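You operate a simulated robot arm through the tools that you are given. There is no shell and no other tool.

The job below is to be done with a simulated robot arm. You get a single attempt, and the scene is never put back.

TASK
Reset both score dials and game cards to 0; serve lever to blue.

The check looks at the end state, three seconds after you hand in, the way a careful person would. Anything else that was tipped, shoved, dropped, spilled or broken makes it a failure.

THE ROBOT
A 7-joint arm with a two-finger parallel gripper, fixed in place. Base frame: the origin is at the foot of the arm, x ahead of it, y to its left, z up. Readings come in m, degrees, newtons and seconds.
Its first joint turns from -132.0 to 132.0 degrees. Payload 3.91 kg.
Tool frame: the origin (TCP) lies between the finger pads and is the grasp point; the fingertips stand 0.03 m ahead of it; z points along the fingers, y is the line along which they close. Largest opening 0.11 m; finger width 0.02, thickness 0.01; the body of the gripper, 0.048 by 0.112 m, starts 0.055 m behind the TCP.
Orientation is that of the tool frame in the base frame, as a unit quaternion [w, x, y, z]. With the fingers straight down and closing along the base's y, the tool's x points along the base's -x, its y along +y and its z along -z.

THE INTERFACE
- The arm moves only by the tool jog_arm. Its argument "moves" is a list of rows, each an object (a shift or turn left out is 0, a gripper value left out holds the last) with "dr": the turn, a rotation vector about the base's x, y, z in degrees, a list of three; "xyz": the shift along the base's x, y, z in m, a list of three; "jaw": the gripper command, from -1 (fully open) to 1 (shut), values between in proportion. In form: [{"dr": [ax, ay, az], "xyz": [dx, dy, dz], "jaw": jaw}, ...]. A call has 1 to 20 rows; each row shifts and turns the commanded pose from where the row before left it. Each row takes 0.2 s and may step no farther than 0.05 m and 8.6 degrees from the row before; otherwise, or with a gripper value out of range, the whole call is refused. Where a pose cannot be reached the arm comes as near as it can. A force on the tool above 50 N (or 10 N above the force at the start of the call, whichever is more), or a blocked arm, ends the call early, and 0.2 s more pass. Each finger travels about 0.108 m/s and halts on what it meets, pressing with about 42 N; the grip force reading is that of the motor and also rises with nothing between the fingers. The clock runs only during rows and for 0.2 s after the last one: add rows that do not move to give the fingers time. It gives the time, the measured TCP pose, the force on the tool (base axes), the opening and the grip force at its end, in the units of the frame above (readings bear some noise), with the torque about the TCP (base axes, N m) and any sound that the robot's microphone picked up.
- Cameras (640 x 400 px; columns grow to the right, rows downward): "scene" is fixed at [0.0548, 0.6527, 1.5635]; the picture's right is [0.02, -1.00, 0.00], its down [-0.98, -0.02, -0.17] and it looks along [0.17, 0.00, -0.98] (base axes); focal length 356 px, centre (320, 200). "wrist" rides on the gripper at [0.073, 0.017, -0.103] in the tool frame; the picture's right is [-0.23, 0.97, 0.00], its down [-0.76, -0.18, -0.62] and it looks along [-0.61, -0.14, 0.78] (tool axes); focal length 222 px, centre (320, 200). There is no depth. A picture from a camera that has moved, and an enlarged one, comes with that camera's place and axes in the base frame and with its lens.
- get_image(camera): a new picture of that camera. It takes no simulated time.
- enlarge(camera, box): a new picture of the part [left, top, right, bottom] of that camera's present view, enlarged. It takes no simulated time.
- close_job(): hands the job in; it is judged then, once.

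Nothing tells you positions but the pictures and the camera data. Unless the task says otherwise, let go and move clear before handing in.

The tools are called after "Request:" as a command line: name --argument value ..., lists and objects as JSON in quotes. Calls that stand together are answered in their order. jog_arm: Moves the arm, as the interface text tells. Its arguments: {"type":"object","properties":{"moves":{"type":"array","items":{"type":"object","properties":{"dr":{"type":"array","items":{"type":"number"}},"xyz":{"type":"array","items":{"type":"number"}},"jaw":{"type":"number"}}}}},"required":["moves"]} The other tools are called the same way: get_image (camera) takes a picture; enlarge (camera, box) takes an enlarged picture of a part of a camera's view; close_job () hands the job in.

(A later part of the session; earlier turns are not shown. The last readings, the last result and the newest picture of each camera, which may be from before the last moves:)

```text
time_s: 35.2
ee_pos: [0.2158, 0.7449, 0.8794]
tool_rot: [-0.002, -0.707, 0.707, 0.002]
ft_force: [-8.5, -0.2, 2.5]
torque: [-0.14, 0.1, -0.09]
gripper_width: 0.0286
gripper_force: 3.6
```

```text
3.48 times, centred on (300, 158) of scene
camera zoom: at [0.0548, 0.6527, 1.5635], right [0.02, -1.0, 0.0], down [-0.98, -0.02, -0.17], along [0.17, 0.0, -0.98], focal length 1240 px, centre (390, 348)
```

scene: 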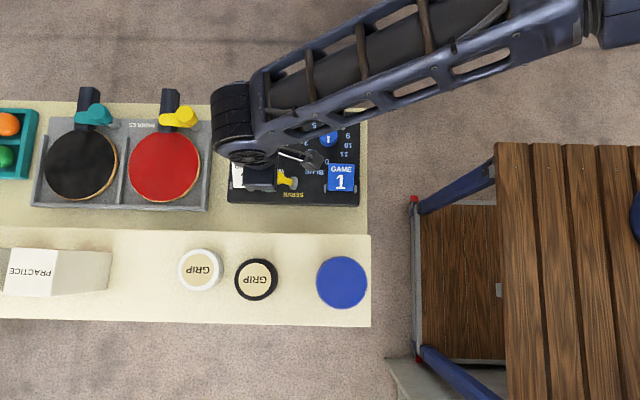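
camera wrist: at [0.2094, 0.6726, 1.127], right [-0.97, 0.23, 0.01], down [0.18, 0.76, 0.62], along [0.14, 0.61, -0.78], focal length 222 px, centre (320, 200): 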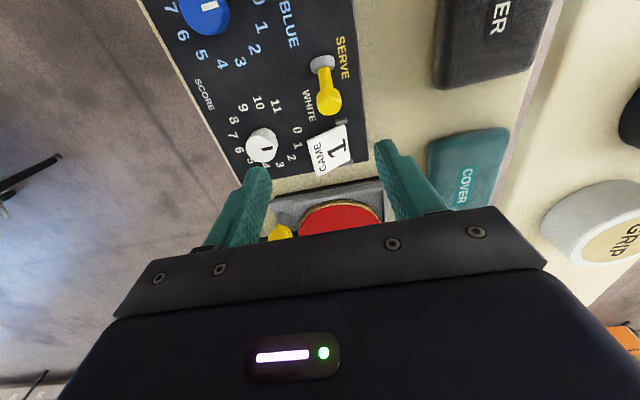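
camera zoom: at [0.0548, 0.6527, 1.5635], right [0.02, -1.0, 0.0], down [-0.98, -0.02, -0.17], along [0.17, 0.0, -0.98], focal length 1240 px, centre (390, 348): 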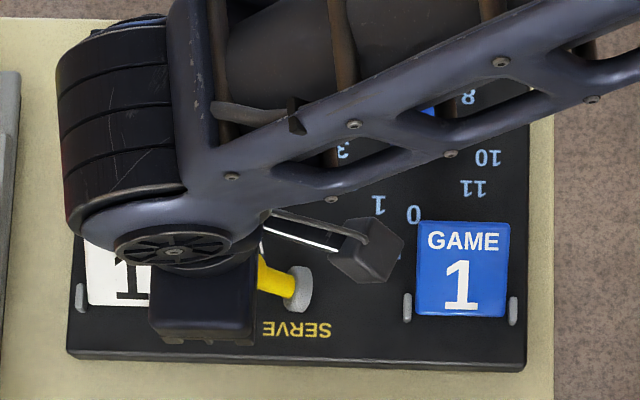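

Request:
jog_arm --moves '[{"xyz": [-0.0015, 0, 0], "jaw": 0.6}, {"jaw": 0.65}, {}, {}]'

```text
time_s: 36.2
ee_pos: [0.2134, 0.7441, 0.8802]
tool_rot: [0.002, 0.707, -0.707, -0.002]
ft_force: [-10.1, 6.7, 1.7]
torque: [0.26, 0.05, -0.08]
gripper_width: 0.0253
gripper_force: 41.9
```

The knob is now gripped (0.025 m). I'll trim x and start the lever arc toward -y in small steps, watching the forces.

Request:
jog_arm --moves '[{"xyz": [-0.001, 0, 0]}, {"xyz": [0, -0.006, 0.0053]}, {"xyz": [0, -0.0069, 0.0041]}, {}]'

Request:
enlarge --camera "wrist" --box '[200, 40, 480, 230]'

```text
time_s: 37.2
ee_pos: [0.2122, 0.7315, 0.8871]
tool_rot: [0.002, 0.708, -0.706, -0.002]
ft_force: [1.9, -1.0, -14.3]
torque: [0.42, 0.01, -0.04]
gripper_width: 0.0253
gripper_force: 41.9
```

```text
2.11 times, centred on (340, 135) of wrist
camera zoom: at [0.1972, 0.6596, 0.9922], right [-0.97, 0.23, 0.0], down [0.18, 0.76, 0.62], along [0.14, 0.6, -0.78], focal length 468 px, centre (278, 337)
```

zoom: 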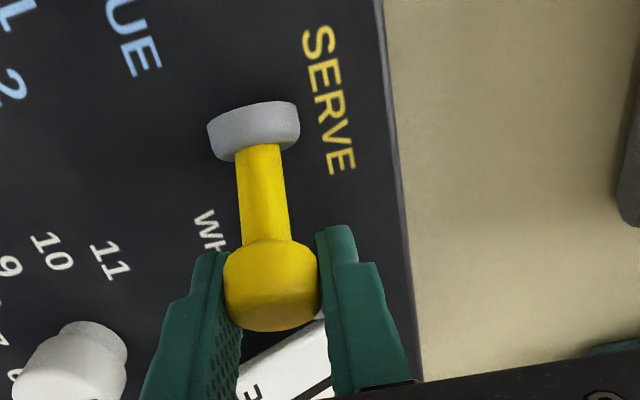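

It's pulling down about 14 N, so I'm lifting slightly too much. I'll continue with a flatter arc.

Request:
jog_arm --moves '[{"xyz": [0, 0, -0.003]}, {"xyz": [0, -0.006, 0.0005]}, {}]'

Request:
enlarge --camera "wrist" --box '[200, 40, 480, 230]'

```text
time_s: 38.0
ee_pos: [0.2127, 0.7262, 0.8855]
tool_rot: [0.002, 0.707, -0.707, -0.002]
ft_force: [-0.9, 2.9, -11.2]
torque: [0.58, -0.12, 0.09]
gripper_width: 0.0252
gripper_force: 41.6
```

```text
2.11 times, centred on (340, 135) of wrist
camera zoom: at [0.1966, 0.654, 0.99], right [-0.97, 0.23, 0.01], down [0.18, 0.76, 0.62], along [0.14, 0.61, -0.78], focal length 468 px, centre (278, 337)
```

zoom: 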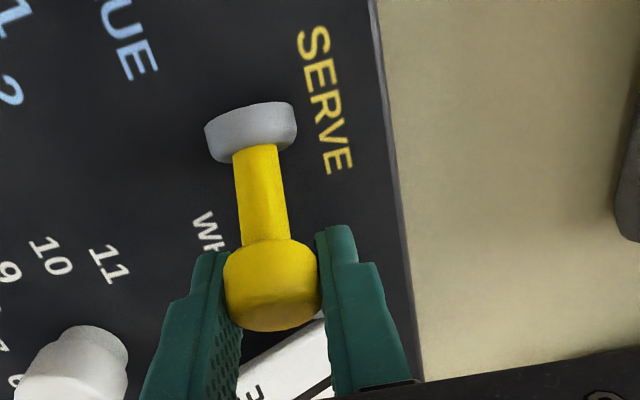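

The panel appears to have moved along with the lever. I'll stop and check the scene view before going further.

Request:
get_image --camera "scene"

Request:
enlarge --camera "scene" --box '[220, 100, 380, 215]'

Request:
get_image --camera "wrist"

```text
taken
```

scene: 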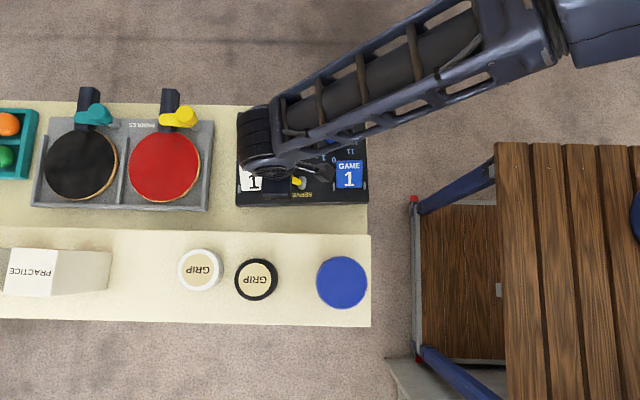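

```text
3.48 times, centred on (300, 158) of scene
camera zoom: at [0.0548, 0.6527, 1.5635], right [0.02, -1.0, 0.0], down [-0.98, -0.02, -0.17], along [0.17, 0.0, -0.98], focal length 1240 px, centre (390, 348)
```

zoom: 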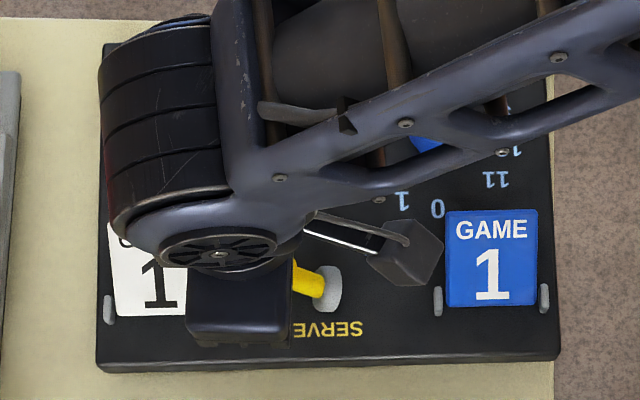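

```text
taken
camera wrist: at [0.1966, 0.654, 0.99], right [-0.97, 0.23, 0.01], down [0.18, 0.76, 0.62], along [0.14, 0.61, -0.78], focal length 222 px, centre (320, 200)
```

wrist: 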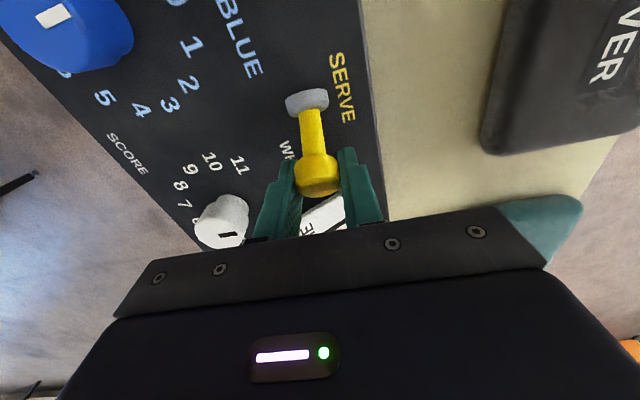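

Clamping the knob locked it against my pads, and lifting unweighted the panel, so the whole panel slid about 18 mm toward -y. I'll carry it back along the same path before releasing.

Request:
jog_arm --moves '[{"xyz": [0, 0.006, -0.0005]}, {"xyz": [0, 0.0065, 0]}, {"xyz": [0, 0.0065, 0]}, {}]'

Request:
enlarge --camera "scene" --box '[220, 100, 380, 215]'

```text
time_s: 39.0
ee_pos: [0.2136, 0.744, 0.8856]
tool_rot: [0.002, 0.707, -0.707, -0.002]
ft_force: [0.2, -1.3, -13.3]
torque: [0.37, -0.01, -0.02]
gripper_width: 0.0252
gripper_force: 41.8
```

```text
3.48 times, centred on (300, 158) of scene
camera zoom: at [0.0548, 0.6527, 1.5635], right [0.02, -1.0, 0.0], down [-0.98, -0.02, -0.17], along [0.17, 0.0, -0.98], focal length 1240 px, centre (390, 348)
```

zoom: 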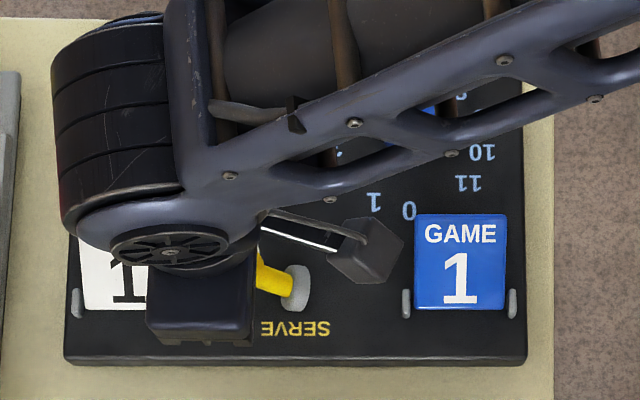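

The panel is back to within a few mm. Now I'll ease the lift off and release the knob.

Request:
jog_arm --moves '[{"xyz": [0, 0, -0.003]}, {"xyz": [0, 0.0, -0.003]}, {}]'

Request:
enlarge --camera "scene" --box '[220, 100, 380, 215]'

```text
time_s: 39.8
ee_pos: [0.2118, 0.7453, 0.8816]
tool_rot: [0.001, 0.707, -0.707, -0.003]
ft_force: [-9.4, -3.0, 15.0]
torque: [-0.72, 0.1, -0.02]
gripper_width: 0.0251
gripper_force: 42.1
```

```text
3.48 times, centred on (300, 158) of scene
camera zoom: at [0.0548, 0.6527, 1.5635], right [0.02, -1.0, 0.0], down [-0.98, -0.02, -0.17], along [0.17, 0.0, -0.98], focal length 1240 px, centre (390, 348)
```

zoom: 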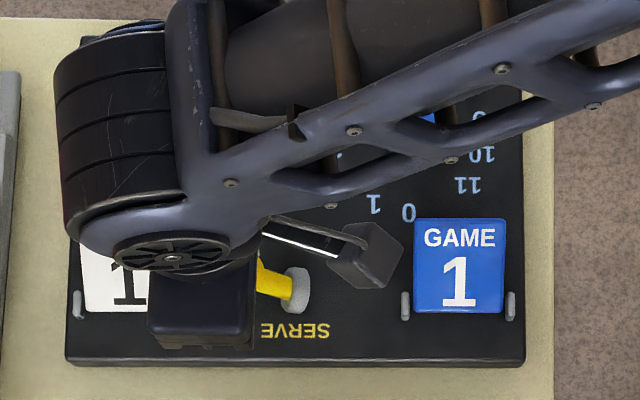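

Request:
jog_arm --moves '[{"xyz": [0, 0, 0.0015]}, {"jaw": 0.4}, {"jaw": 0.2}, {"jaw": -0.02}, {}, {"xyz": [0, 0, 0.03]}, {"xyz": [0, 0, 0.04]}, {"xyz": [0, 0, 0.04]}, {}]'

Request:
get_image --camera "wrist"

Request:
enlarge --camera "wrist" --box '[200, 0, 480, 200]'

```text
time_s: 41.8
ee_pos: [0.2138, 0.7461, 0.9903]
tool_rot: [0.001, 0.707, -0.707, -0.002]
ft_force: [-0.2, -0.6, 0.1]
torque: [0.02, -0.03, 0.01]
gripper_width: 0.0561
gripper_force: 0.0
```

```text
taken
camera wrist: at [0.197, 0.6733, 1.0947], right [-0.97, 0.23, 0.01], down [0.18, 0.76, 0.62], along [0.14, 0.61, -0.78], focal length 222 px, centre (320, 200)
```

wrist: 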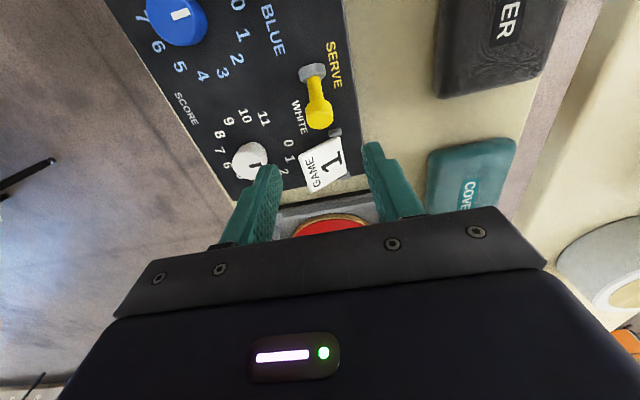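

```text
2.00 times, centred on (340, 100) of wrist
camera zoom: at [0.197, 0.6733, 1.0947], right [-0.97, 0.23, 0.01], down [0.18, 0.76, 0.62], along [0.14, 0.61, -0.78], focal length 444 px, centre (280, 400)
```

zoom: 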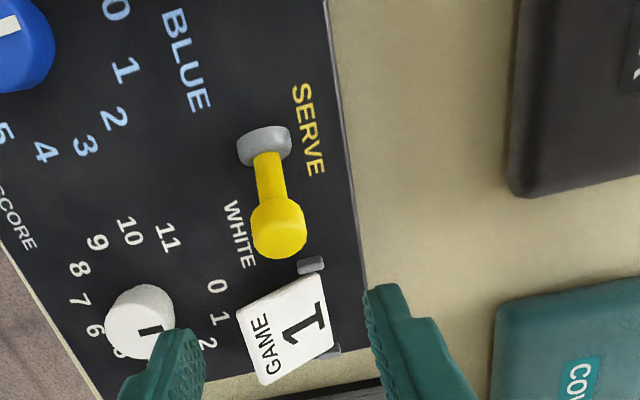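

The knob is released, the dials still read 0, and the panel is within about 3 mm of its start. For the lever I'll push with a single finger instead: yaw back to 0 and tilt the fingers about 24° toward -x, which keeps the camera clear of the shelf.

Request:
jog_arm --moves '[{"dr": [0, 0, -8.5], "xyz": [0.005, 0, 0.005]}, {"dr": [0, 0, -8.5], "xyz": [0.005, 0, 0]}, {"dr": [0, 0, -8.5], "xyz": [0.005, 0, 0]}, {"dr": [0, 0, -8.5], "xyz": [0.005, 0, 0]}, {"dr": [0, 0, -8.5], "xyz": [0.005, 0, 0]}, {"dr": [0, 0, -8.5], "xyz": [0.005, 0, 0]}, {"dr": [0, 0, -8.5]}, {"dr": [0, 0, -8.5]}, {"dr": [0, 0, -8.5]}, {"dr": [0, 0, -8.5]}, {"dr": [0, 0, -5]}, {"dr": [0, 8, 0], "jaw": -0.36}, {"dr": [0, 8, 0]}, {"dr": [0, 8, 0]}, {}]'

Request:
get_image --camera "wrist"

Request:
enlarge --camera "scene" --box '[220, 100, 380, 215]'

```text
time_s: 45.0
ee_pos: [0.2431, 0.7454, 0.9959]
tool_rot: [-0.211, 0.0, 0.977, 0.0]
ft_force: [0.1, 0.0, 0.3]
torque: [0.03, 0.01, 0.03]
gripper_width: 0.075
gripper_force: 0.1
```

```text
taken
camera wrist: at [0.2201, 0.7624, 1.1207], right [0.21, 0.97, -0.09], down [0.95, -0.18, 0.25], along [0.23, -0.14, -0.96], focal length 222 px, centre (320, 200)
```

wrist: 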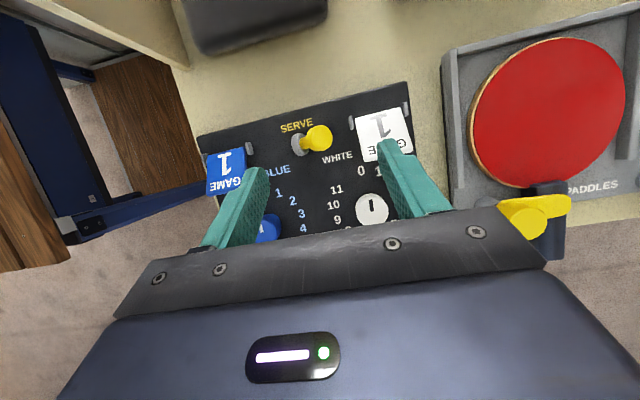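

```text
3.48 times, centred on (300, 158) of scene
camera zoom: at [0.0548, 0.6527, 1.5635], right [0.02, -1.0, 0.0], down [-0.98, -0.02, -0.17], along [0.17, 0.0, -0.98], focal length 1240 px, centre (390, 348)
```

zoom: 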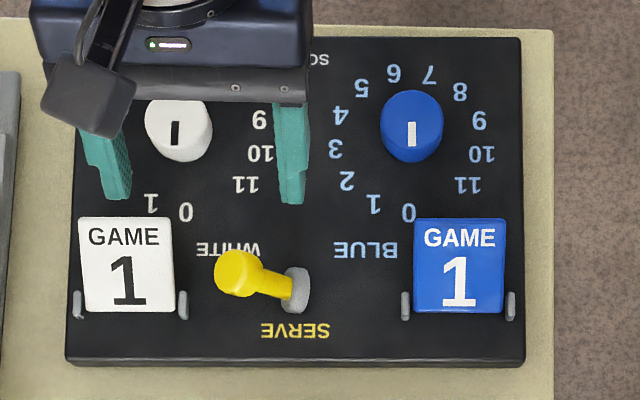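

Request:
enlarge --camera "wrist" --box '[195, 75, 425, 245]'

```text
2.35 times, centred on (310, 160) of wrist
camera zoom: at [0.2201, 0.7624, 1.1207], right [0.21, 0.97, -0.09], down [0.95, -0.18, 0.25], along [0.23, -0.14, -0.96], focal length 523 px, centre (344, 294)
```

zoom: 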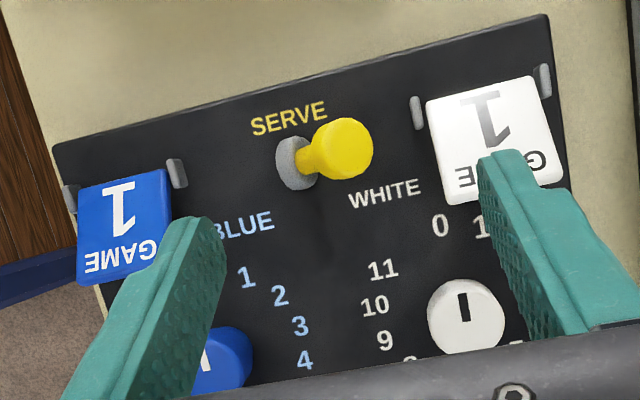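

The gap between the knob (y ≈ 0.756) and the white card (y ≈ 0.783) is about 27 mm, so a single 10 mm finger fits. I'll position the +y finger over it and descend partway to check.

Request:
jog_arm --moves '[{"xyz": [-0.013, -0.018, 0]}, {"xyz": [0, 0, -0.04]}, {"xyz": [0, 0, -0.04]}, {}]'

Request:
enlarge --camera "wrist" --box '[195, 55, 455, 235]'

Request:
enlarge --camera "scene" --box '[220, 100, 380, 215]'

```text
time_s: 46.0
ee_pos: [0.2301, 0.7284, 0.9157]
tool_rot: [-0.211, 0.0, 0.977, 0.0]
ft_force: [0.1, -0.3, -0.9]
torque: [0.01, -0.01, 0.01]
gripper_width: 0.0749
gripper_force: 0.1
```

```text
2.22 times, centred on (325, 145) of wrist
camera zoom: at [0.2066, 0.7445, 1.0402], right [0.21, 0.97, -0.09], down [0.95, -0.18, 0.25], along [0.23, -0.14, -0.96], focal length 494 px, centre (309, 322)
```

zoom: 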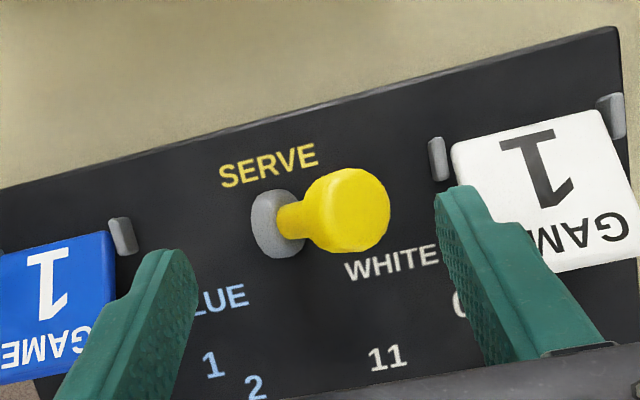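

```text
3.48 times, centred on (300, 158) of scene
camera zoom: at [0.0548, 0.6527, 1.5635], right [0.02, -1.0, 0.0], down [-0.98, -0.02, -0.17], along [0.17, 0.0, -0.98], focal length 1240 px, centre (390, 348)
```

zoom: 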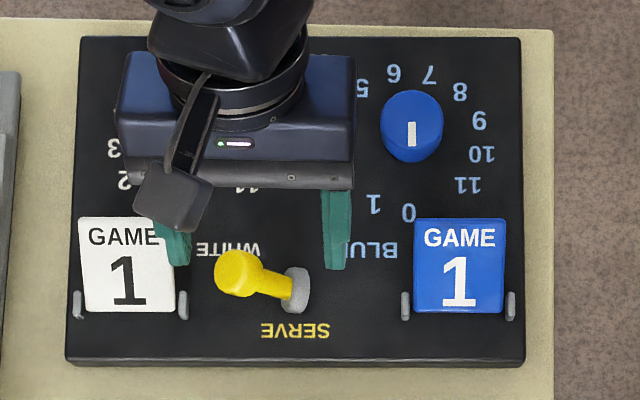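

Request:
jog_arm --moves '[{"xyz": [0, -0.0015, -0.015]}, {"xyz": [0, 0, -0.012]}, {"xyz": [0, 0, -0.012]}, {}]'

Request:
enlarge --camera "wrist" --box '[195, 55, 455, 235]'

Request:
enlarge --camera "scene" --box '[220, 100, 380, 215]'

```text
time_s: 47.0
ee_pos: [0.23, 0.7267, 0.8759]
tool_rot: [-0.21, 0.0, 0.978, 0.0]
ft_force: [-0.4, -0.4, 0.2]
torque: [0.01, 0.0, -0.02]
gripper_width: 0.0748
gripper_force: 0.1
```

```text
2.22 times, centred on (325, 145) of wrist
camera zoom: at [0.2067, 0.7429, 1.0015], right [0.21, 0.97, -0.09], down [0.95, -0.18, 0.25], along [0.23, -0.14, -0.96], focal length 494 px, centre (309, 322)
```

zoom: 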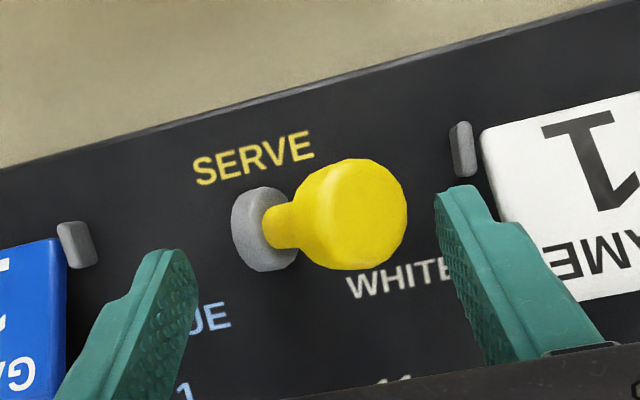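

```text
3.48 times, centred on (300, 158) of scene
camera zoom: at [0.0548, 0.6527, 1.5635], right [0.02, -1.0, 0.0], down [-0.98, -0.02, -0.17], along [0.17, 0.0, -0.98], focal length 1240 px, centre (390, 348)
```

zoom: 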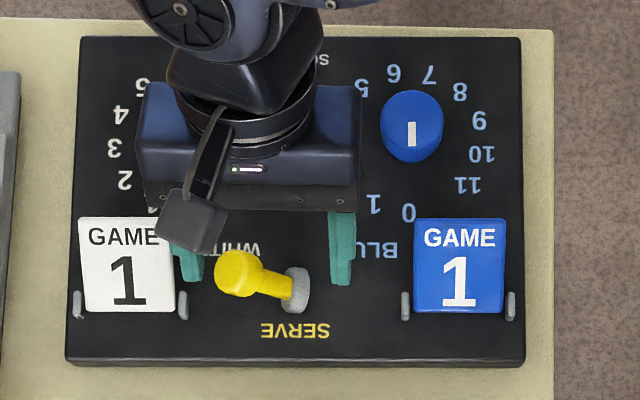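

The finger is seated in the gap without contact. I'll push toward -y in small steps.

Request:
jog_arm --moves '[{"xyz": [0, -0.005, 0]}, {"xyz": [0, -0.004, 0]}, {"xyz": [0, -0.003, 0]}, {"xyz": [0, -0.003, 0]}, {}]'

Request:
enlarge --camera "wrist" --box '[195, 55, 455, 235]'

Request:
enlarge --camera "scene" --box '[220, 100, 380, 215]'

```text
time_s: 48.2
ee_pos: [0.2289, 0.7105, 0.8777]
tool_rot: [-0.21, 0.0, 0.978, 0.0]
ft_force: [1.8, 0.4, 0.7]
torque: [-0.02, 0.0, -0.07]
gripper_width: 0.075
gripper_force: 0.3
```

```text
2.22 times, centred on (325, 145) of wrist
camera zoom: at [0.2067, 0.7279, 1.0018], right [0.21, 0.97, -0.09], down [0.95, -0.18, 0.25], along [0.23, -0.14, -0.96], focal length 494 px, centre (309, 322)
```

zoom: 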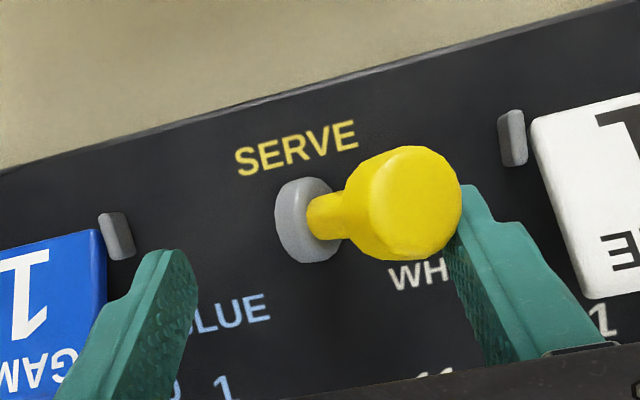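

```text
3.48 times, centred on (300, 158) of scene
camera zoom: at [0.0548, 0.6527, 1.5635], right [0.02, -1.0, 0.0], down [-0.98, -0.02, -0.17], along [0.17, 0.0, -0.98], focal length 1240 px, centre (390, 348)
```

zoom: 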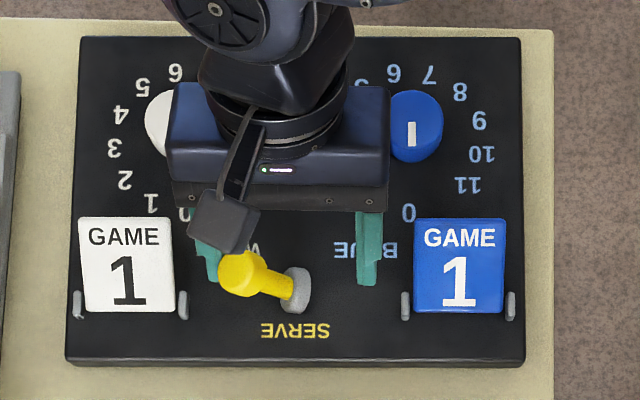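

The lever is starting to move at under 2 N and the panel is steady. I'll continue to roughly vertical.

Request:
jog_arm --moves '[{"xyz": [0, -0.004, 0]}, {"xyz": [0, -0.004, 0]}, {"xyz": [0, -0.004, 0]}, {"xyz": [0, -0.004, 0]}, {}]'

Request:
enlarge --camera "wrist" --box '[195, 55, 455, 235]'

Request:
enlarge --camera "scene" --box '[220, 100, 380, 215]'

```text
time_s: 49.4
ee_pos: [0.2296, 0.6933, 0.878]
tool_rot: [-0.21, 0.0, 0.978, -0.002]
ft_force: [-0.2, 0.7, -0.3]
torque: [-0.01, 0.01, -0.04]
gripper_width: 0.0747
gripper_force: 0.3
```

```text
2.22 times, centred on (325, 145) of wrist
camera zoom: at [0.2064, 0.7116, 1.002], right [0.21, 0.97, -0.09], down [0.95, -0.18, 0.25], along [0.23, -0.14, -0.96], focal length 494 px, centre (309, 322)
```

zoom: 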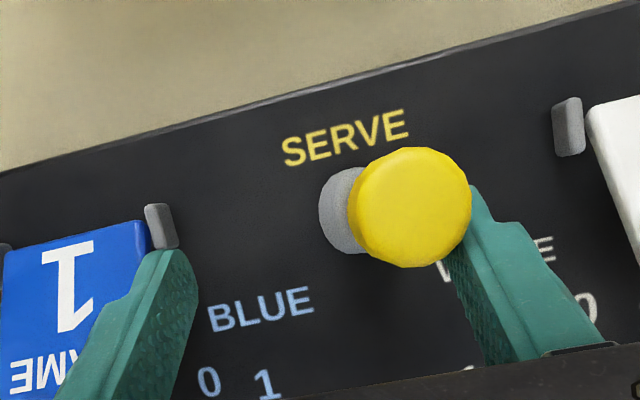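

```text
3.48 times, centred on (300, 158) of scene
camera zoom: at [0.0548, 0.6527, 1.5635], right [0.02, -1.0, 0.0], down [-0.98, -0.02, -0.17], along [0.17, 0.0, -0.98], focal length 1240 px, centre (390, 348)
```

zoom: 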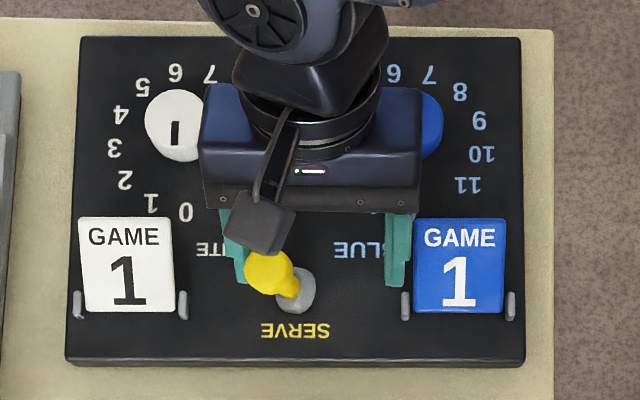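

The lever follows easily and stays where I leave it. The leading finger is getting close to the blue card, so I'll back off, rise, close the fingers, and finish the push with the closed tips from the +y side.

Request:
jog_arm --moves '[{"xyz": [0, 0.003, 0]}, {"xyz": [0, 0, 0.03]}, {"xyz": [0, 0, 0.03]}, {"xyz": [0, 0.025, 0], "jaw": 0.3}, {"xyz": [0, 0.0257, 0], "jaw": 1.0}, {}, {}]'

Request:
enlarge --camera "wrist" --box '[195, 55, 455, 235]'

```text
time_s: 51.0
ee_pos: [0.23, 0.7484, 0.9384]
tool_rot: [-0.211, -0.001, 0.977, -0.001]
ft_force: [0.1, -0.4, 0.0]
torque: [0.0, 0.0, -0.02]
gripper_width: 0.0
gripper_force: 37.6
```

```text
2.22 times, centred on (325, 145) of wrist
camera zoom: at [0.2069, 0.7659, 1.0621], right [0.21, 0.97, -0.09], down [0.95, -0.18, 0.25], along [0.23, -0.14, -0.96], focal length 494 px, centre (309, 322)
```

zoom: 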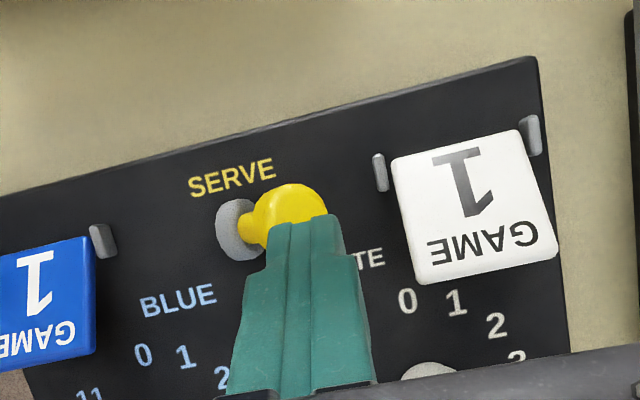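

Request:
jog_arm --moves '[{"xyz": [-0.003, 0, -0.03]}, {"xyz": [0, 0, -0.02]}, {"xyz": [0, 0, -0.01]}, {}, {"xyz": [0, -0.005, 0]}, {"xyz": [0, -0.005, 0]}, {"xyz": [0, -0.005, 0]}, {"xyz": [0, -0.005, 0]}, {}]'

Request:
enlarge --camera "wrist" --box '[195, 55, 455, 235]'

Request:
enlarge --camera "scene" --box '[220, 100, 380, 215]'

```text
time_s: 51.5
ee_pos: [0.2235, 0.7527, 0.9145]
tool_rot: [-0.209, -0.002, 0.978, 0.007]
ft_force: [7.0, 4.9, 8.3]
torque: [0.14, -0.16, -0.02]
gripper_width: 0.0
gripper_force: 37.9
stopped in row 2: the force on the tool passed its limit at 177 N (the readings are from after the stop); the commanded pose is now the measured one
```

```text
2.22 times, centred on (325, 145) of wrist
camera zoom: at [0.2008, 0.7687, 1.0387], right [0.21, 0.98, -0.08], down [0.95, -0.18, 0.25], along [0.23, -0.13, -0.96], focal length 494 px, centre (309, 322)
```

zoom: 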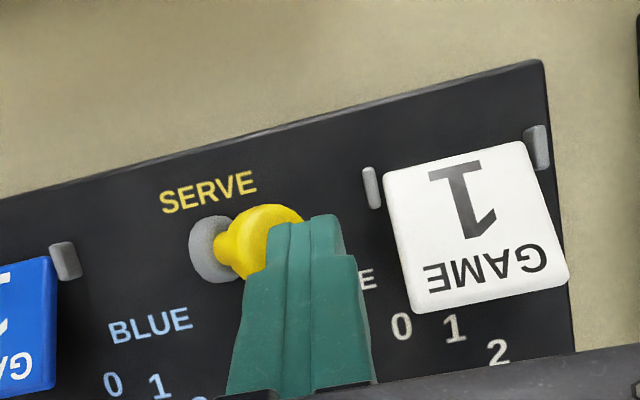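

```text
3.48 times, centred on (300, 158) of scene
camera zoom: at [0.0548, 0.6527, 1.5635], right [0.02, -1.0, 0.0], down [-0.98, -0.02, -0.17], along [0.17, 0.0, -0.98], focal length 1240 px, centre (390, 348)
```

zoom: 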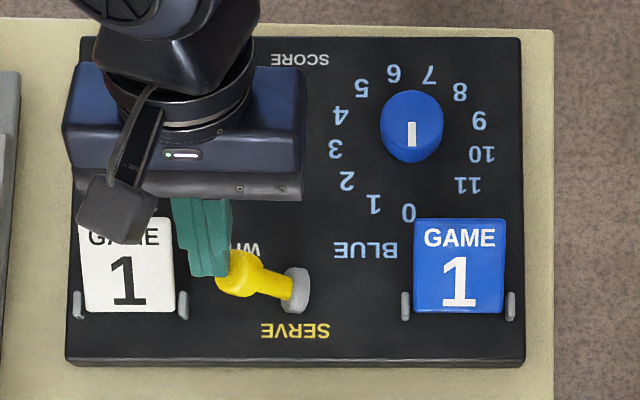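

The lever had sprung back to WHITE: it's over-centre, and it hadn't passed the middle. My tips touched its top on the way down, but the panel and lever look unmoved and intact. I'll rise, re-open, and set a single finger in the gap again, this time pushing all the way past centre.

Request:
jog_arm --moves '[{"xyz": [0, 0, 0.03]}, {"xyz": [0.005, -0.0113, 0.02], "jaw": -0.273}, {"xyz": [0, -0.0113, 0]}, {}, {}]'

Request:
enlarge --camera "wrist" --box '[195, 55, 455, 235]'

Request:
enlarge --camera "scene" --box '[220, 100, 380, 215]'

```text
time_s: 52.7
ee_pos: [0.229, 0.7297, 0.9612]
tool_rot: [-0.21, -0.002, 0.978, 0.005]
ft_force: [-0.9, 1.0, -0.4]
torque: [0.0, -0.01, -0.02]
gripper_width: 0.07
gripper_force: 0.1
```

```text
2.22 times, centred on (325, 145) of wrist
camera zoom: at [0.2052, 0.7455, 1.0877], right [0.21, 0.98, -0.08], down [0.95, -0.18, 0.25], along [0.23, -0.13, -0.96], focal length 494 px, centre (309, 322)
```

zoom: 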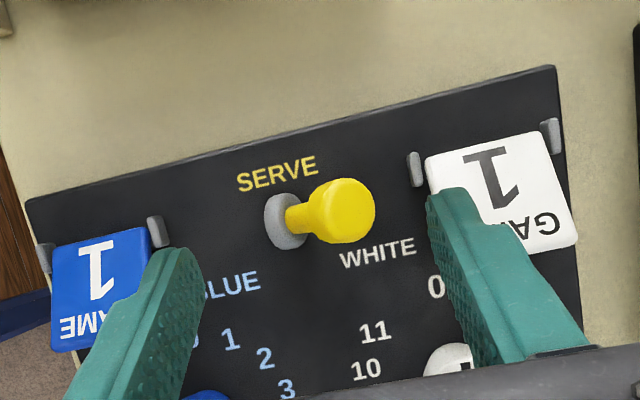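

```text
3.48 times, centred on (300, 158) of scene
camera zoom: at [0.0548, 0.6527, 1.5635], right [0.02, -1.0, 0.0], down [-0.98, -0.02, -0.17], along [0.17, 0.0, -0.98], focal length 1240 px, centre (390, 348)
```

zoom: 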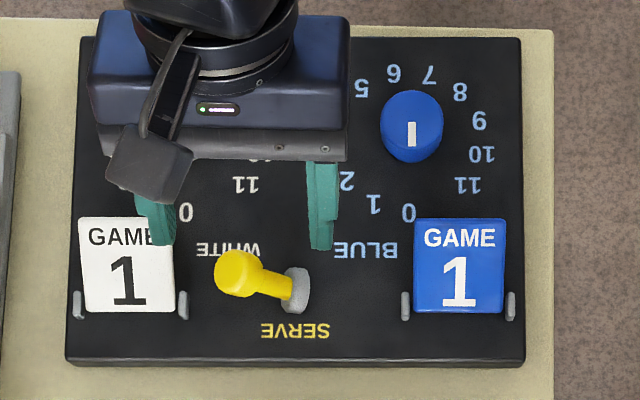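

Request:
jog_arm --moves '[{"xyz": [0, 0, -0.035]}, {"xyz": [0, 0, -0.025]}, {"xyz": [0, 0, -0.015]}, {"xyz": [0, 0, -0.01]}, {}]'

Request:
enlarge --camera "wrist" --box '[195, 55, 455, 235]'

```text
time_s: 53.9
ee_pos: [0.2276, 0.7297, 0.8788]
tool_rot: [-0.21, -0.002, 0.978, 0.005]
ft_force: [0.2, 0.1, 1.3]
torque: [0.02, -0.04, 0.01]
gripper_width: 0.07
gripper_force: 0.1
```

```text
2.22 times, centred on (325, 145) of wrist
camera zoom: at [0.205, 0.7458, 1.0029], right [0.21, 0.98, -0.08], down [0.95, -0.18, 0.25], along [0.23, -0.13, -0.96], focal length 494 px, centre (309, 322)
```

zoom: 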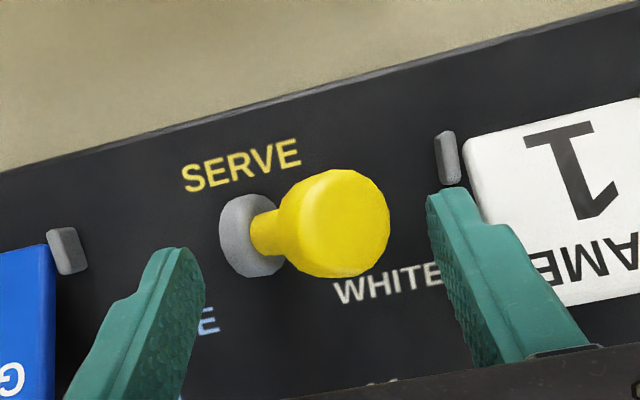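

Seated again without contact. I'll push through centre in one pass, rising about 12 mm partway so the leading finger stays above the blue card.

Request:
jog_arm --moves '[{"xyz": [0, -0.006, 0]}, {"xyz": [0, -0.006, 0]}, {"xyz": [0, -0.006, 0]}, {"xyz": [0, -0.006, 0]}, {"xyz": [0, -0.006, 0]}, {"xyz": [0, -0.005, 0.005]}, {"xyz": [0, -0.005, 0.004]}, {"xyz": [0, -0.005, 0.003]}, {"xyz": [0, -0.004, 0]}, {"xyz": [0, -0.004, 0]}, {}]'

Request:
enlarge --camera "wrist" --box '[195, 55, 455, 235]'

Request:
enlarge --camera "scene" --box '[220, 100, 380, 215]'

```text
time_s: 56.3
ee_pos: [0.2278, 0.6764, 0.8902]
tool_rot: [-0.21, -0.002, 0.978, 0.006]
ft_force: [-0.1, 0.5, 0.3]
torque: [0.01, 0.0, 0.0]
gripper_width: 0.0699
gripper_force: 0.1
```

```text
2.22 times, centred on (325, 145) of wrist
camera zoom: at [0.2054, 0.6926, 1.0148], right [0.21, 0.98, -0.08], down [0.95, -0.18, 0.25], along [0.23, -0.13, -0.96], focal length 494 px, centre (309, 322)
```

zoom: 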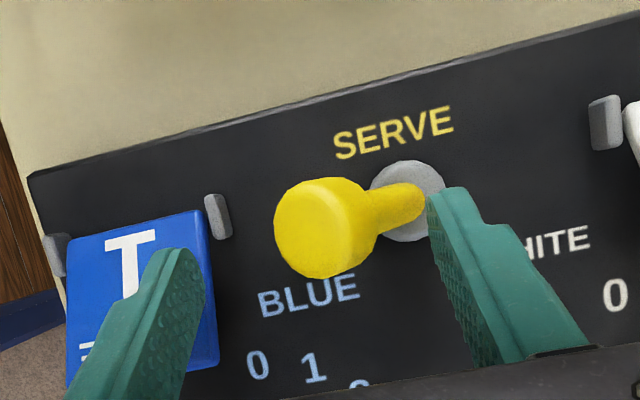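

```text
3.48 times, centred on (300, 158) of scene
camera zoom: at [0.0548, 0.6527, 1.5635], right [0.02, -1.0, 0.0], down [-0.98, -0.02, -0.17], along [0.17, 0.0, -0.98], focal length 1240 px, centre (390, 348)
```

zoom: 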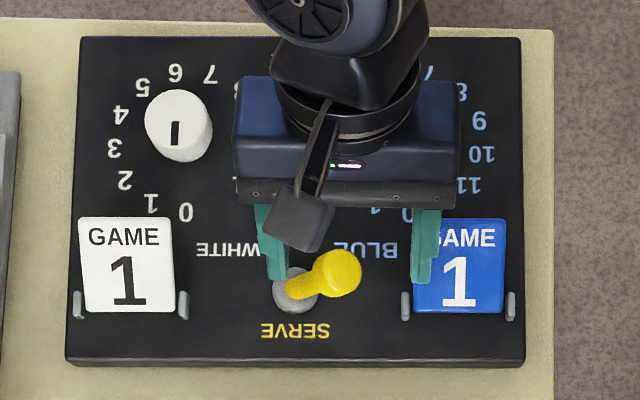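

The lever has snapped over to BLUE and the panel hasn't moved. I'll rise clear, close the fingers, and stage on the +x side of the white card for the flip.

Request:
jog_arm --moves '[{"xyz": [0, 0, 0.03]}, {"xyz": [0, 0, 0.05]}, {"xyz": [0.019, 0.045, 0], "jaw": 0.3}, {"xyz": [0.019, 0.045, 0], "jaw": 1.0}, {"xyz": [0.019, 0.045, 0]}, {}, {}]'

Request:
get_image --camera "wrist"

Request:
enlarge --camera "scene" --box '[220, 100, 380, 215]'

```text
time_s: 57.9
ee_pos: [0.2862, 0.813, 0.9703]
tool_rot: [-0.21, -0.002, 0.978, 0.005]
ft_force: [0.1, 0.0, 0.6]
torque: [0.01, -0.02, -0.01]
gripper_width: 0.0
gripper_force: 37.4
```

```text
taken
camera wrist: at [0.2625, 0.8289, 1.0945], right [0.21, 0.98, -0.08], down [0.95, -0.18, 0.25], along [0.23, -0.13, -0.96], focal length 222 px, centre (320, 200)
```

wrist: 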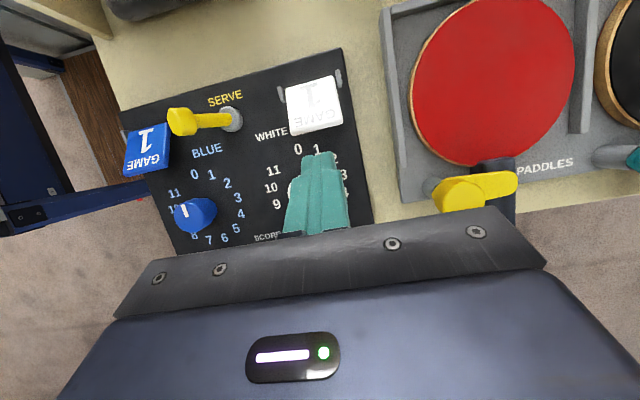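

```text
3.48 times, centred on (300, 158) of scene
camera zoom: at [0.0548, 0.6527, 1.5635], right [0.02, -1.0, 0.0], down [-0.98, -0.02, -0.17], along [0.17, 0.0, -0.98], focal length 1240 px, centre (390, 348)
```

zoom: 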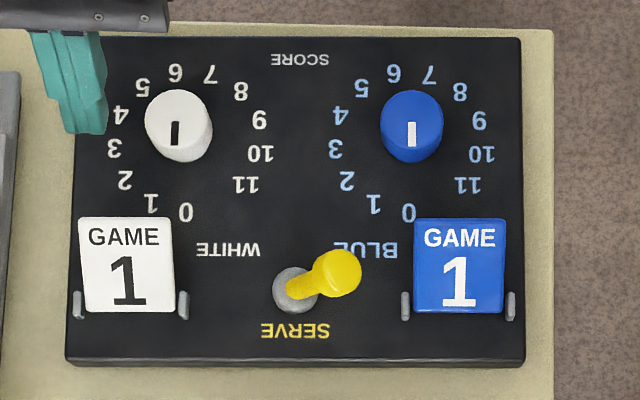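

Request:
jog_arm --moves '[{"xyz": [0, 0, -0.04]}, {"xyz": [0, 0, -0.03]}, {"xyz": [0, 0, -0.02]}, {}]'

Request:
enlarge --camera "wrist" --box '[195, 55, 455, 235]'

Request:
enlarge --camera "scene" --box '[220, 100, 380, 215]'

```text
time_s: 58.9
ee_pos: [0.2864, 0.8129, 0.8798]
tool_rot: [-0.21, -0.002, 0.978, 0.005]
ft_force: [-0.8, 0.2, -0.8]
torque: [0.02, -0.03, 0.02]
gripper_width: 0.0
gripper_force: 37.6
```

```text
2.22 times, centred on (325, 145) of wrist
camera zoom: at [0.2625, 0.8284, 1.0046], right [0.21, 0.98, -0.08], down [0.95, -0.18, 0.25], along [0.23, -0.13, -0.96], focal length 494 px, centre (309, 322)
```

zoom: 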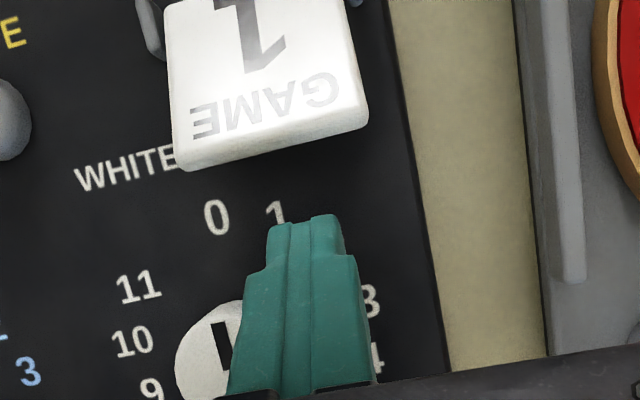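

```text
3.48 times, centred on (300, 158) of scene
camera zoom: at [0.0548, 0.6527, 1.5635], right [0.02, -1.0, 0.0], down [-0.98, -0.02, -0.17], along [0.17, 0.0, -0.98], focal length 1240 px, centre (390, 348)
```

zoom: 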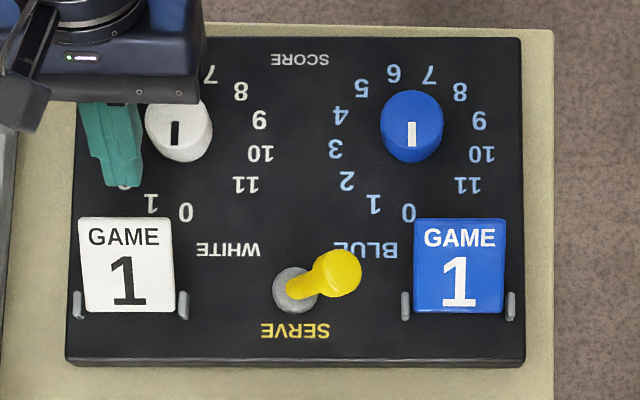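

The card's free edge stands clear above the panel. I'll go down to about 1 cm above the panel and approach the edge slowly.

Request:
jog_arm --moves '[{"xyz": [0, -0.002, -0.01]}, {"xyz": [0, 0, -0.0085]}, {"xyz": [-0.006, 0, 0]}, {"xyz": [-0.006, 0, 0]}, {"xyz": [-0.005, 0, 0]}, {}]'

Request:
enlarge --camera "wrist" --box '[195, 55, 455, 235]'

Request:
enlarge --camera "scene" --box '[220, 140, 300, 215]'

```text
time_s: 60.3
ee_pos: [0.2663, 0.8101, 0.8597]
tool_rot: [-0.209, -0.002, 0.978, 0.005]
ft_force: [-0.9, -0.8, 0.6]
torque: [-0.04, 0.0, 0.02]
gripper_width: 0.0
gripper_force: 37.8
```

```text
2.22 times, centred on (325, 145) of wrist
camera zoom: at [0.2448, 0.8258, 0.9855], right [0.21, 0.98, -0.08], down [0.95, -0.18, 0.25], along [0.23, -0.13, -0.96], focal length 494 px, centre (309, 322)
```

zoom: 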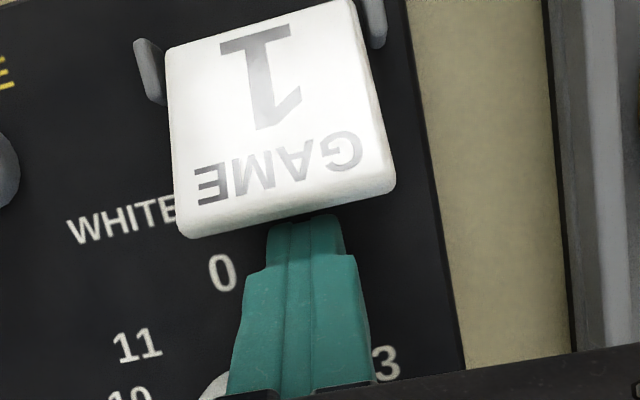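

```text
5.33 times, centred on (260, 178) of scene
camera zoom: at [0.0548, 0.6527, 1.5635], right [0.02, -1.0, 0.0], down [-0.98, -0.02, -0.17], along [0.17, 0.0, -0.98], focal length 1901 px, centre (640, 320)
```

zoom: 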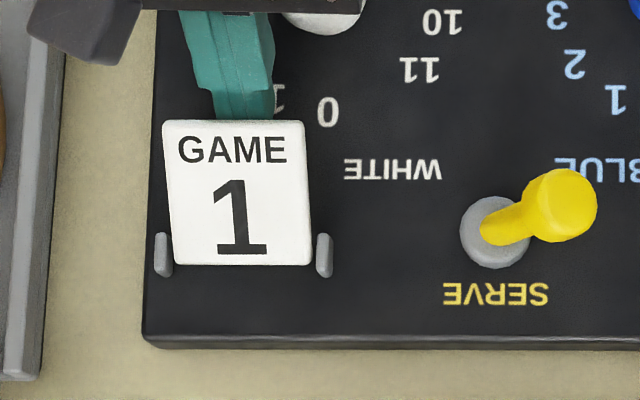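

The tip is just at and under the free edge with no contact force. I'll begin lifting the edge along the hinge arc.

Request:
jog_arm --moves '[{"xyz": [-0.004, 0, 0]}, {"xyz": [-0.0042, 0, 0.0082]}, {"xyz": [-0.0058, 0, 0.0076]}, {}]'

Request:
enlarge --camera "wrist" --box '[195, 55, 455, 235]'

Request:
enlarge --camera "scene" --box '[220, 100, 380, 215]'

```text
time_s: 61.3
ee_pos: [0.2549, 0.8087, 0.8775]
tool_rot: [-0.209, -0.002, 0.978, 0.005]
ft_force: [0.0, 0.3, 0.0]
torque: [-0.03, 0.0, 0.03]
gripper_width: 0.0001
gripper_force: 37.4
```

```text
2.22 times, centred on (325, 145) of wrist
camera zoom: at [0.231, 0.8254, 1.0022], right [0.21, 0.98, -0.08], down [0.95, -0.18, 0.25], along [0.23, -0.13, -0.96], focal length 494 px, centre (309, 322)
```

zoom: 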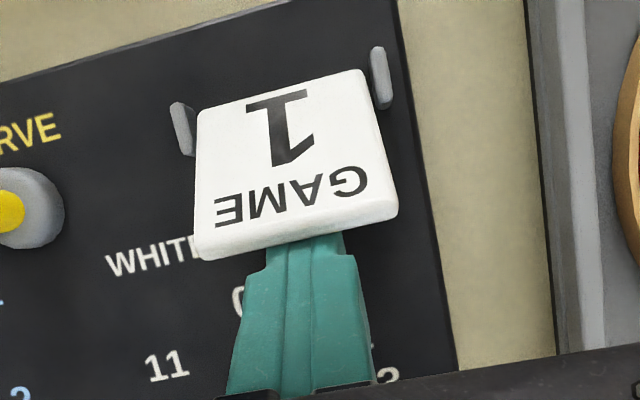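

```text
3.48 times, centred on (300, 158) of scene
camera zoom: at [0.0548, 0.6527, 1.5635], right [0.02, -1.0, 0.0], down [-0.98, -0.02, -0.17], along [0.17, 0.0, -0.98], focal length 1240 px, centre (390, 348)
```

zoom: 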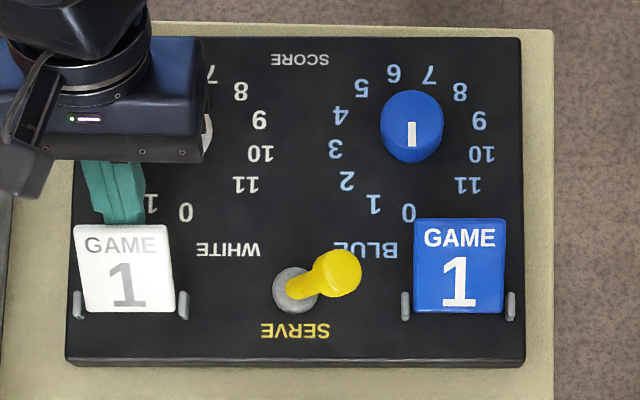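

It's lifting with virtually no force. I'll continue the arc.

Request:
jog_arm --moves '[{"xyz": [-0.007, 0, 0.0066]}, {"xyz": [-0.008, 0, 0.0052]}, {}]'

Request:
enlarge --camera "wrist" --box '[195, 55, 455, 235]'

Request:
enlarge --camera "scene" --box '[220, 100, 380, 215]'

```text
time_s: 62.1
ee_pos: [0.2389, 0.8105, 0.8888]
tool_rot: [-0.21, -0.002, 0.978, 0.004]
ft_force: [0.0, -1.1, 0.1]
torque: [0.03, 0.0, -0.01]
gripper_width: 0.0002
gripper_force: 38.2
```

```text
2.22 times, centred on (325, 145) of wrist
camera zoom: at [0.2161, 0.8254, 1.0134], right [0.21, 0.97, -0.08], down [0.95, -0.18, 0.25], along [0.23, -0.13, -0.96], focal length 494 px, centre (309, 322)
```

zoom: 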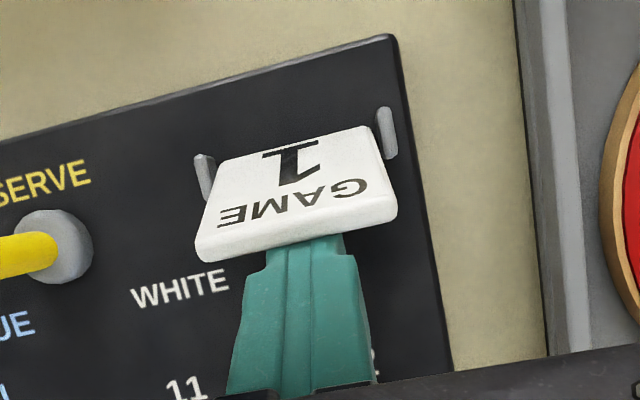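

```text
3.48 times, centred on (300, 158) of scene
camera zoom: at [0.0548, 0.6527, 1.5635], right [0.02, -1.0, 0.0], down [-0.98, -0.02, -0.17], along [0.17, 0.0, -0.98], focal length 1240 px, centre (390, 348)
```

zoom: 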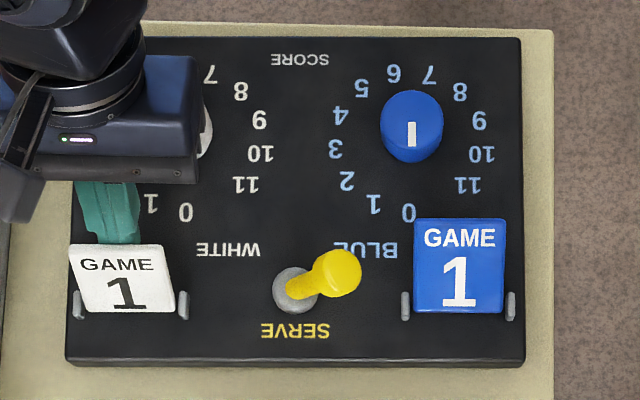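

Request:
jog_arm --moves '[{"xyz": [-0.008, 0, 0.003]}, {"xyz": [-0.007, 0, 0.001]}, {}]'

Request:
enlarge --camera "wrist" --box '[195, 55, 455, 235]'

Request:
enlarge --camera "scene" --box '[220, 100, 380, 215]'

```text
time_s: 62.9
ee_pos: [0.2239, 0.8095, 0.8929]
tool_rot: [-0.21, -0.002, 0.978, 0.005]
ft_force: [-0.5, -0.1, -0.1]
torque: [0.0, 0.0, -0.01]
gripper_width: 0.0
gripper_force: 38.2
```

```text
2.22 times, centred on (325, 145) of wrist
camera zoom: at [0.2012, 0.8254, 1.0182], right [0.21, 0.98, -0.08], down [0.95, -0.18, 0.25], along [0.23, -0.13, -0.96], focal length 494 px, centre (309, 322)
```

zoom: 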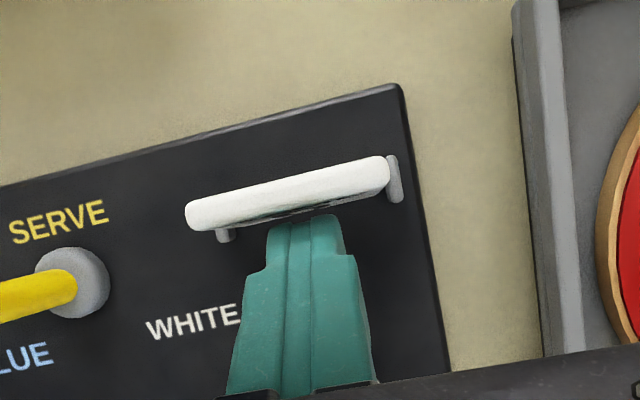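

```text
3.48 times, centred on (300, 158) of scene
camera zoom: at [0.0548, 0.6527, 1.5635], right [0.02, -1.0, 0.0], down [-0.98, -0.02, -0.17], along [0.17, 0.0, -0.98], focal length 1240 px, centre (390, 348)
```

zoom: 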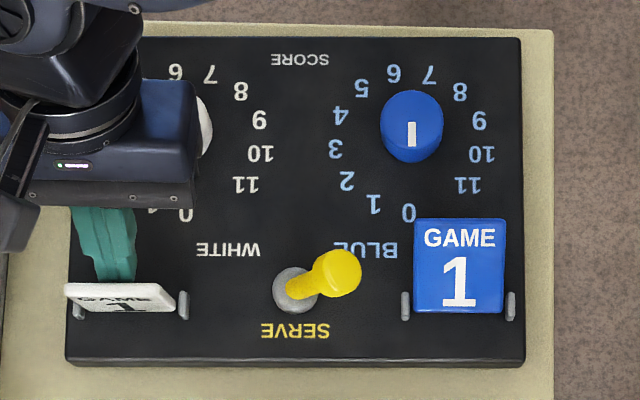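

The card is nearly vertical. I'll push the tip a bit further -x to take it over.

Request:
jog_arm --moves '[{"xyz": [-0.006, 0, 0]}, {"xyz": [-0.006, 0, 0]}, {}]'

Request:
enlarge --camera "wrist" --box '[195, 55, 455, 235]'

Request:
enlarge --camera "scene" --box '[220, 100, 380, 215]'

```text
time_s: 63.7
ee_pos: [0.2135, 0.8109, 0.893]
tool_rot: [-0.209, -0.002, 0.978, 0.005]
ft_force: [-0.2, -0.1, 0.2]
torque: [0.02, 0.01, 0.04]
gripper_width: 0.0
gripper_force: 37.7
```

```text
2.22 times, centred on (325, 145) of wrist
camera zoom: at [0.1896, 0.8256, 1.0181], right [0.21, 0.98, -0.08], down [0.95, -0.18, 0.25], along [0.23, -0.13, -0.96], focal length 494 px, centre (309, 322)
```

zoom: 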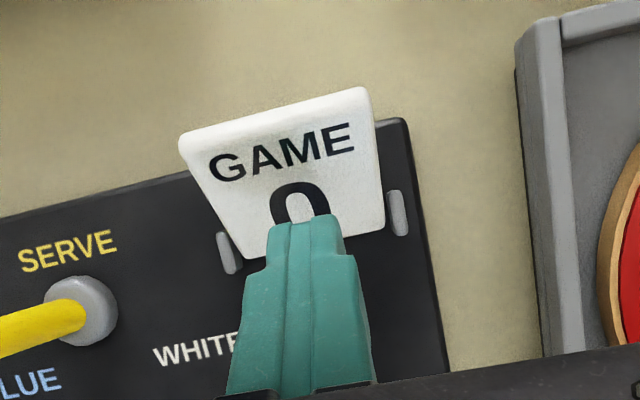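

```text
3.48 times, centred on (300, 158) of scene
camera zoom: at [0.0548, 0.6527, 1.5635], right [0.02, -1.0, 0.0], down [-0.98, -0.02, -0.17], along [0.17, 0.0, -0.98], focal length 1240 px, centre (390, 348)
```

zoom: 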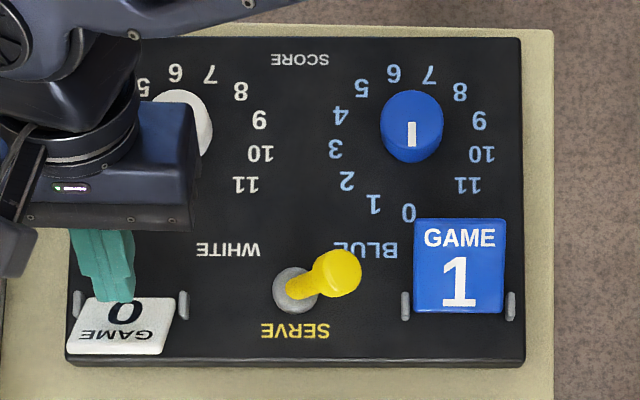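

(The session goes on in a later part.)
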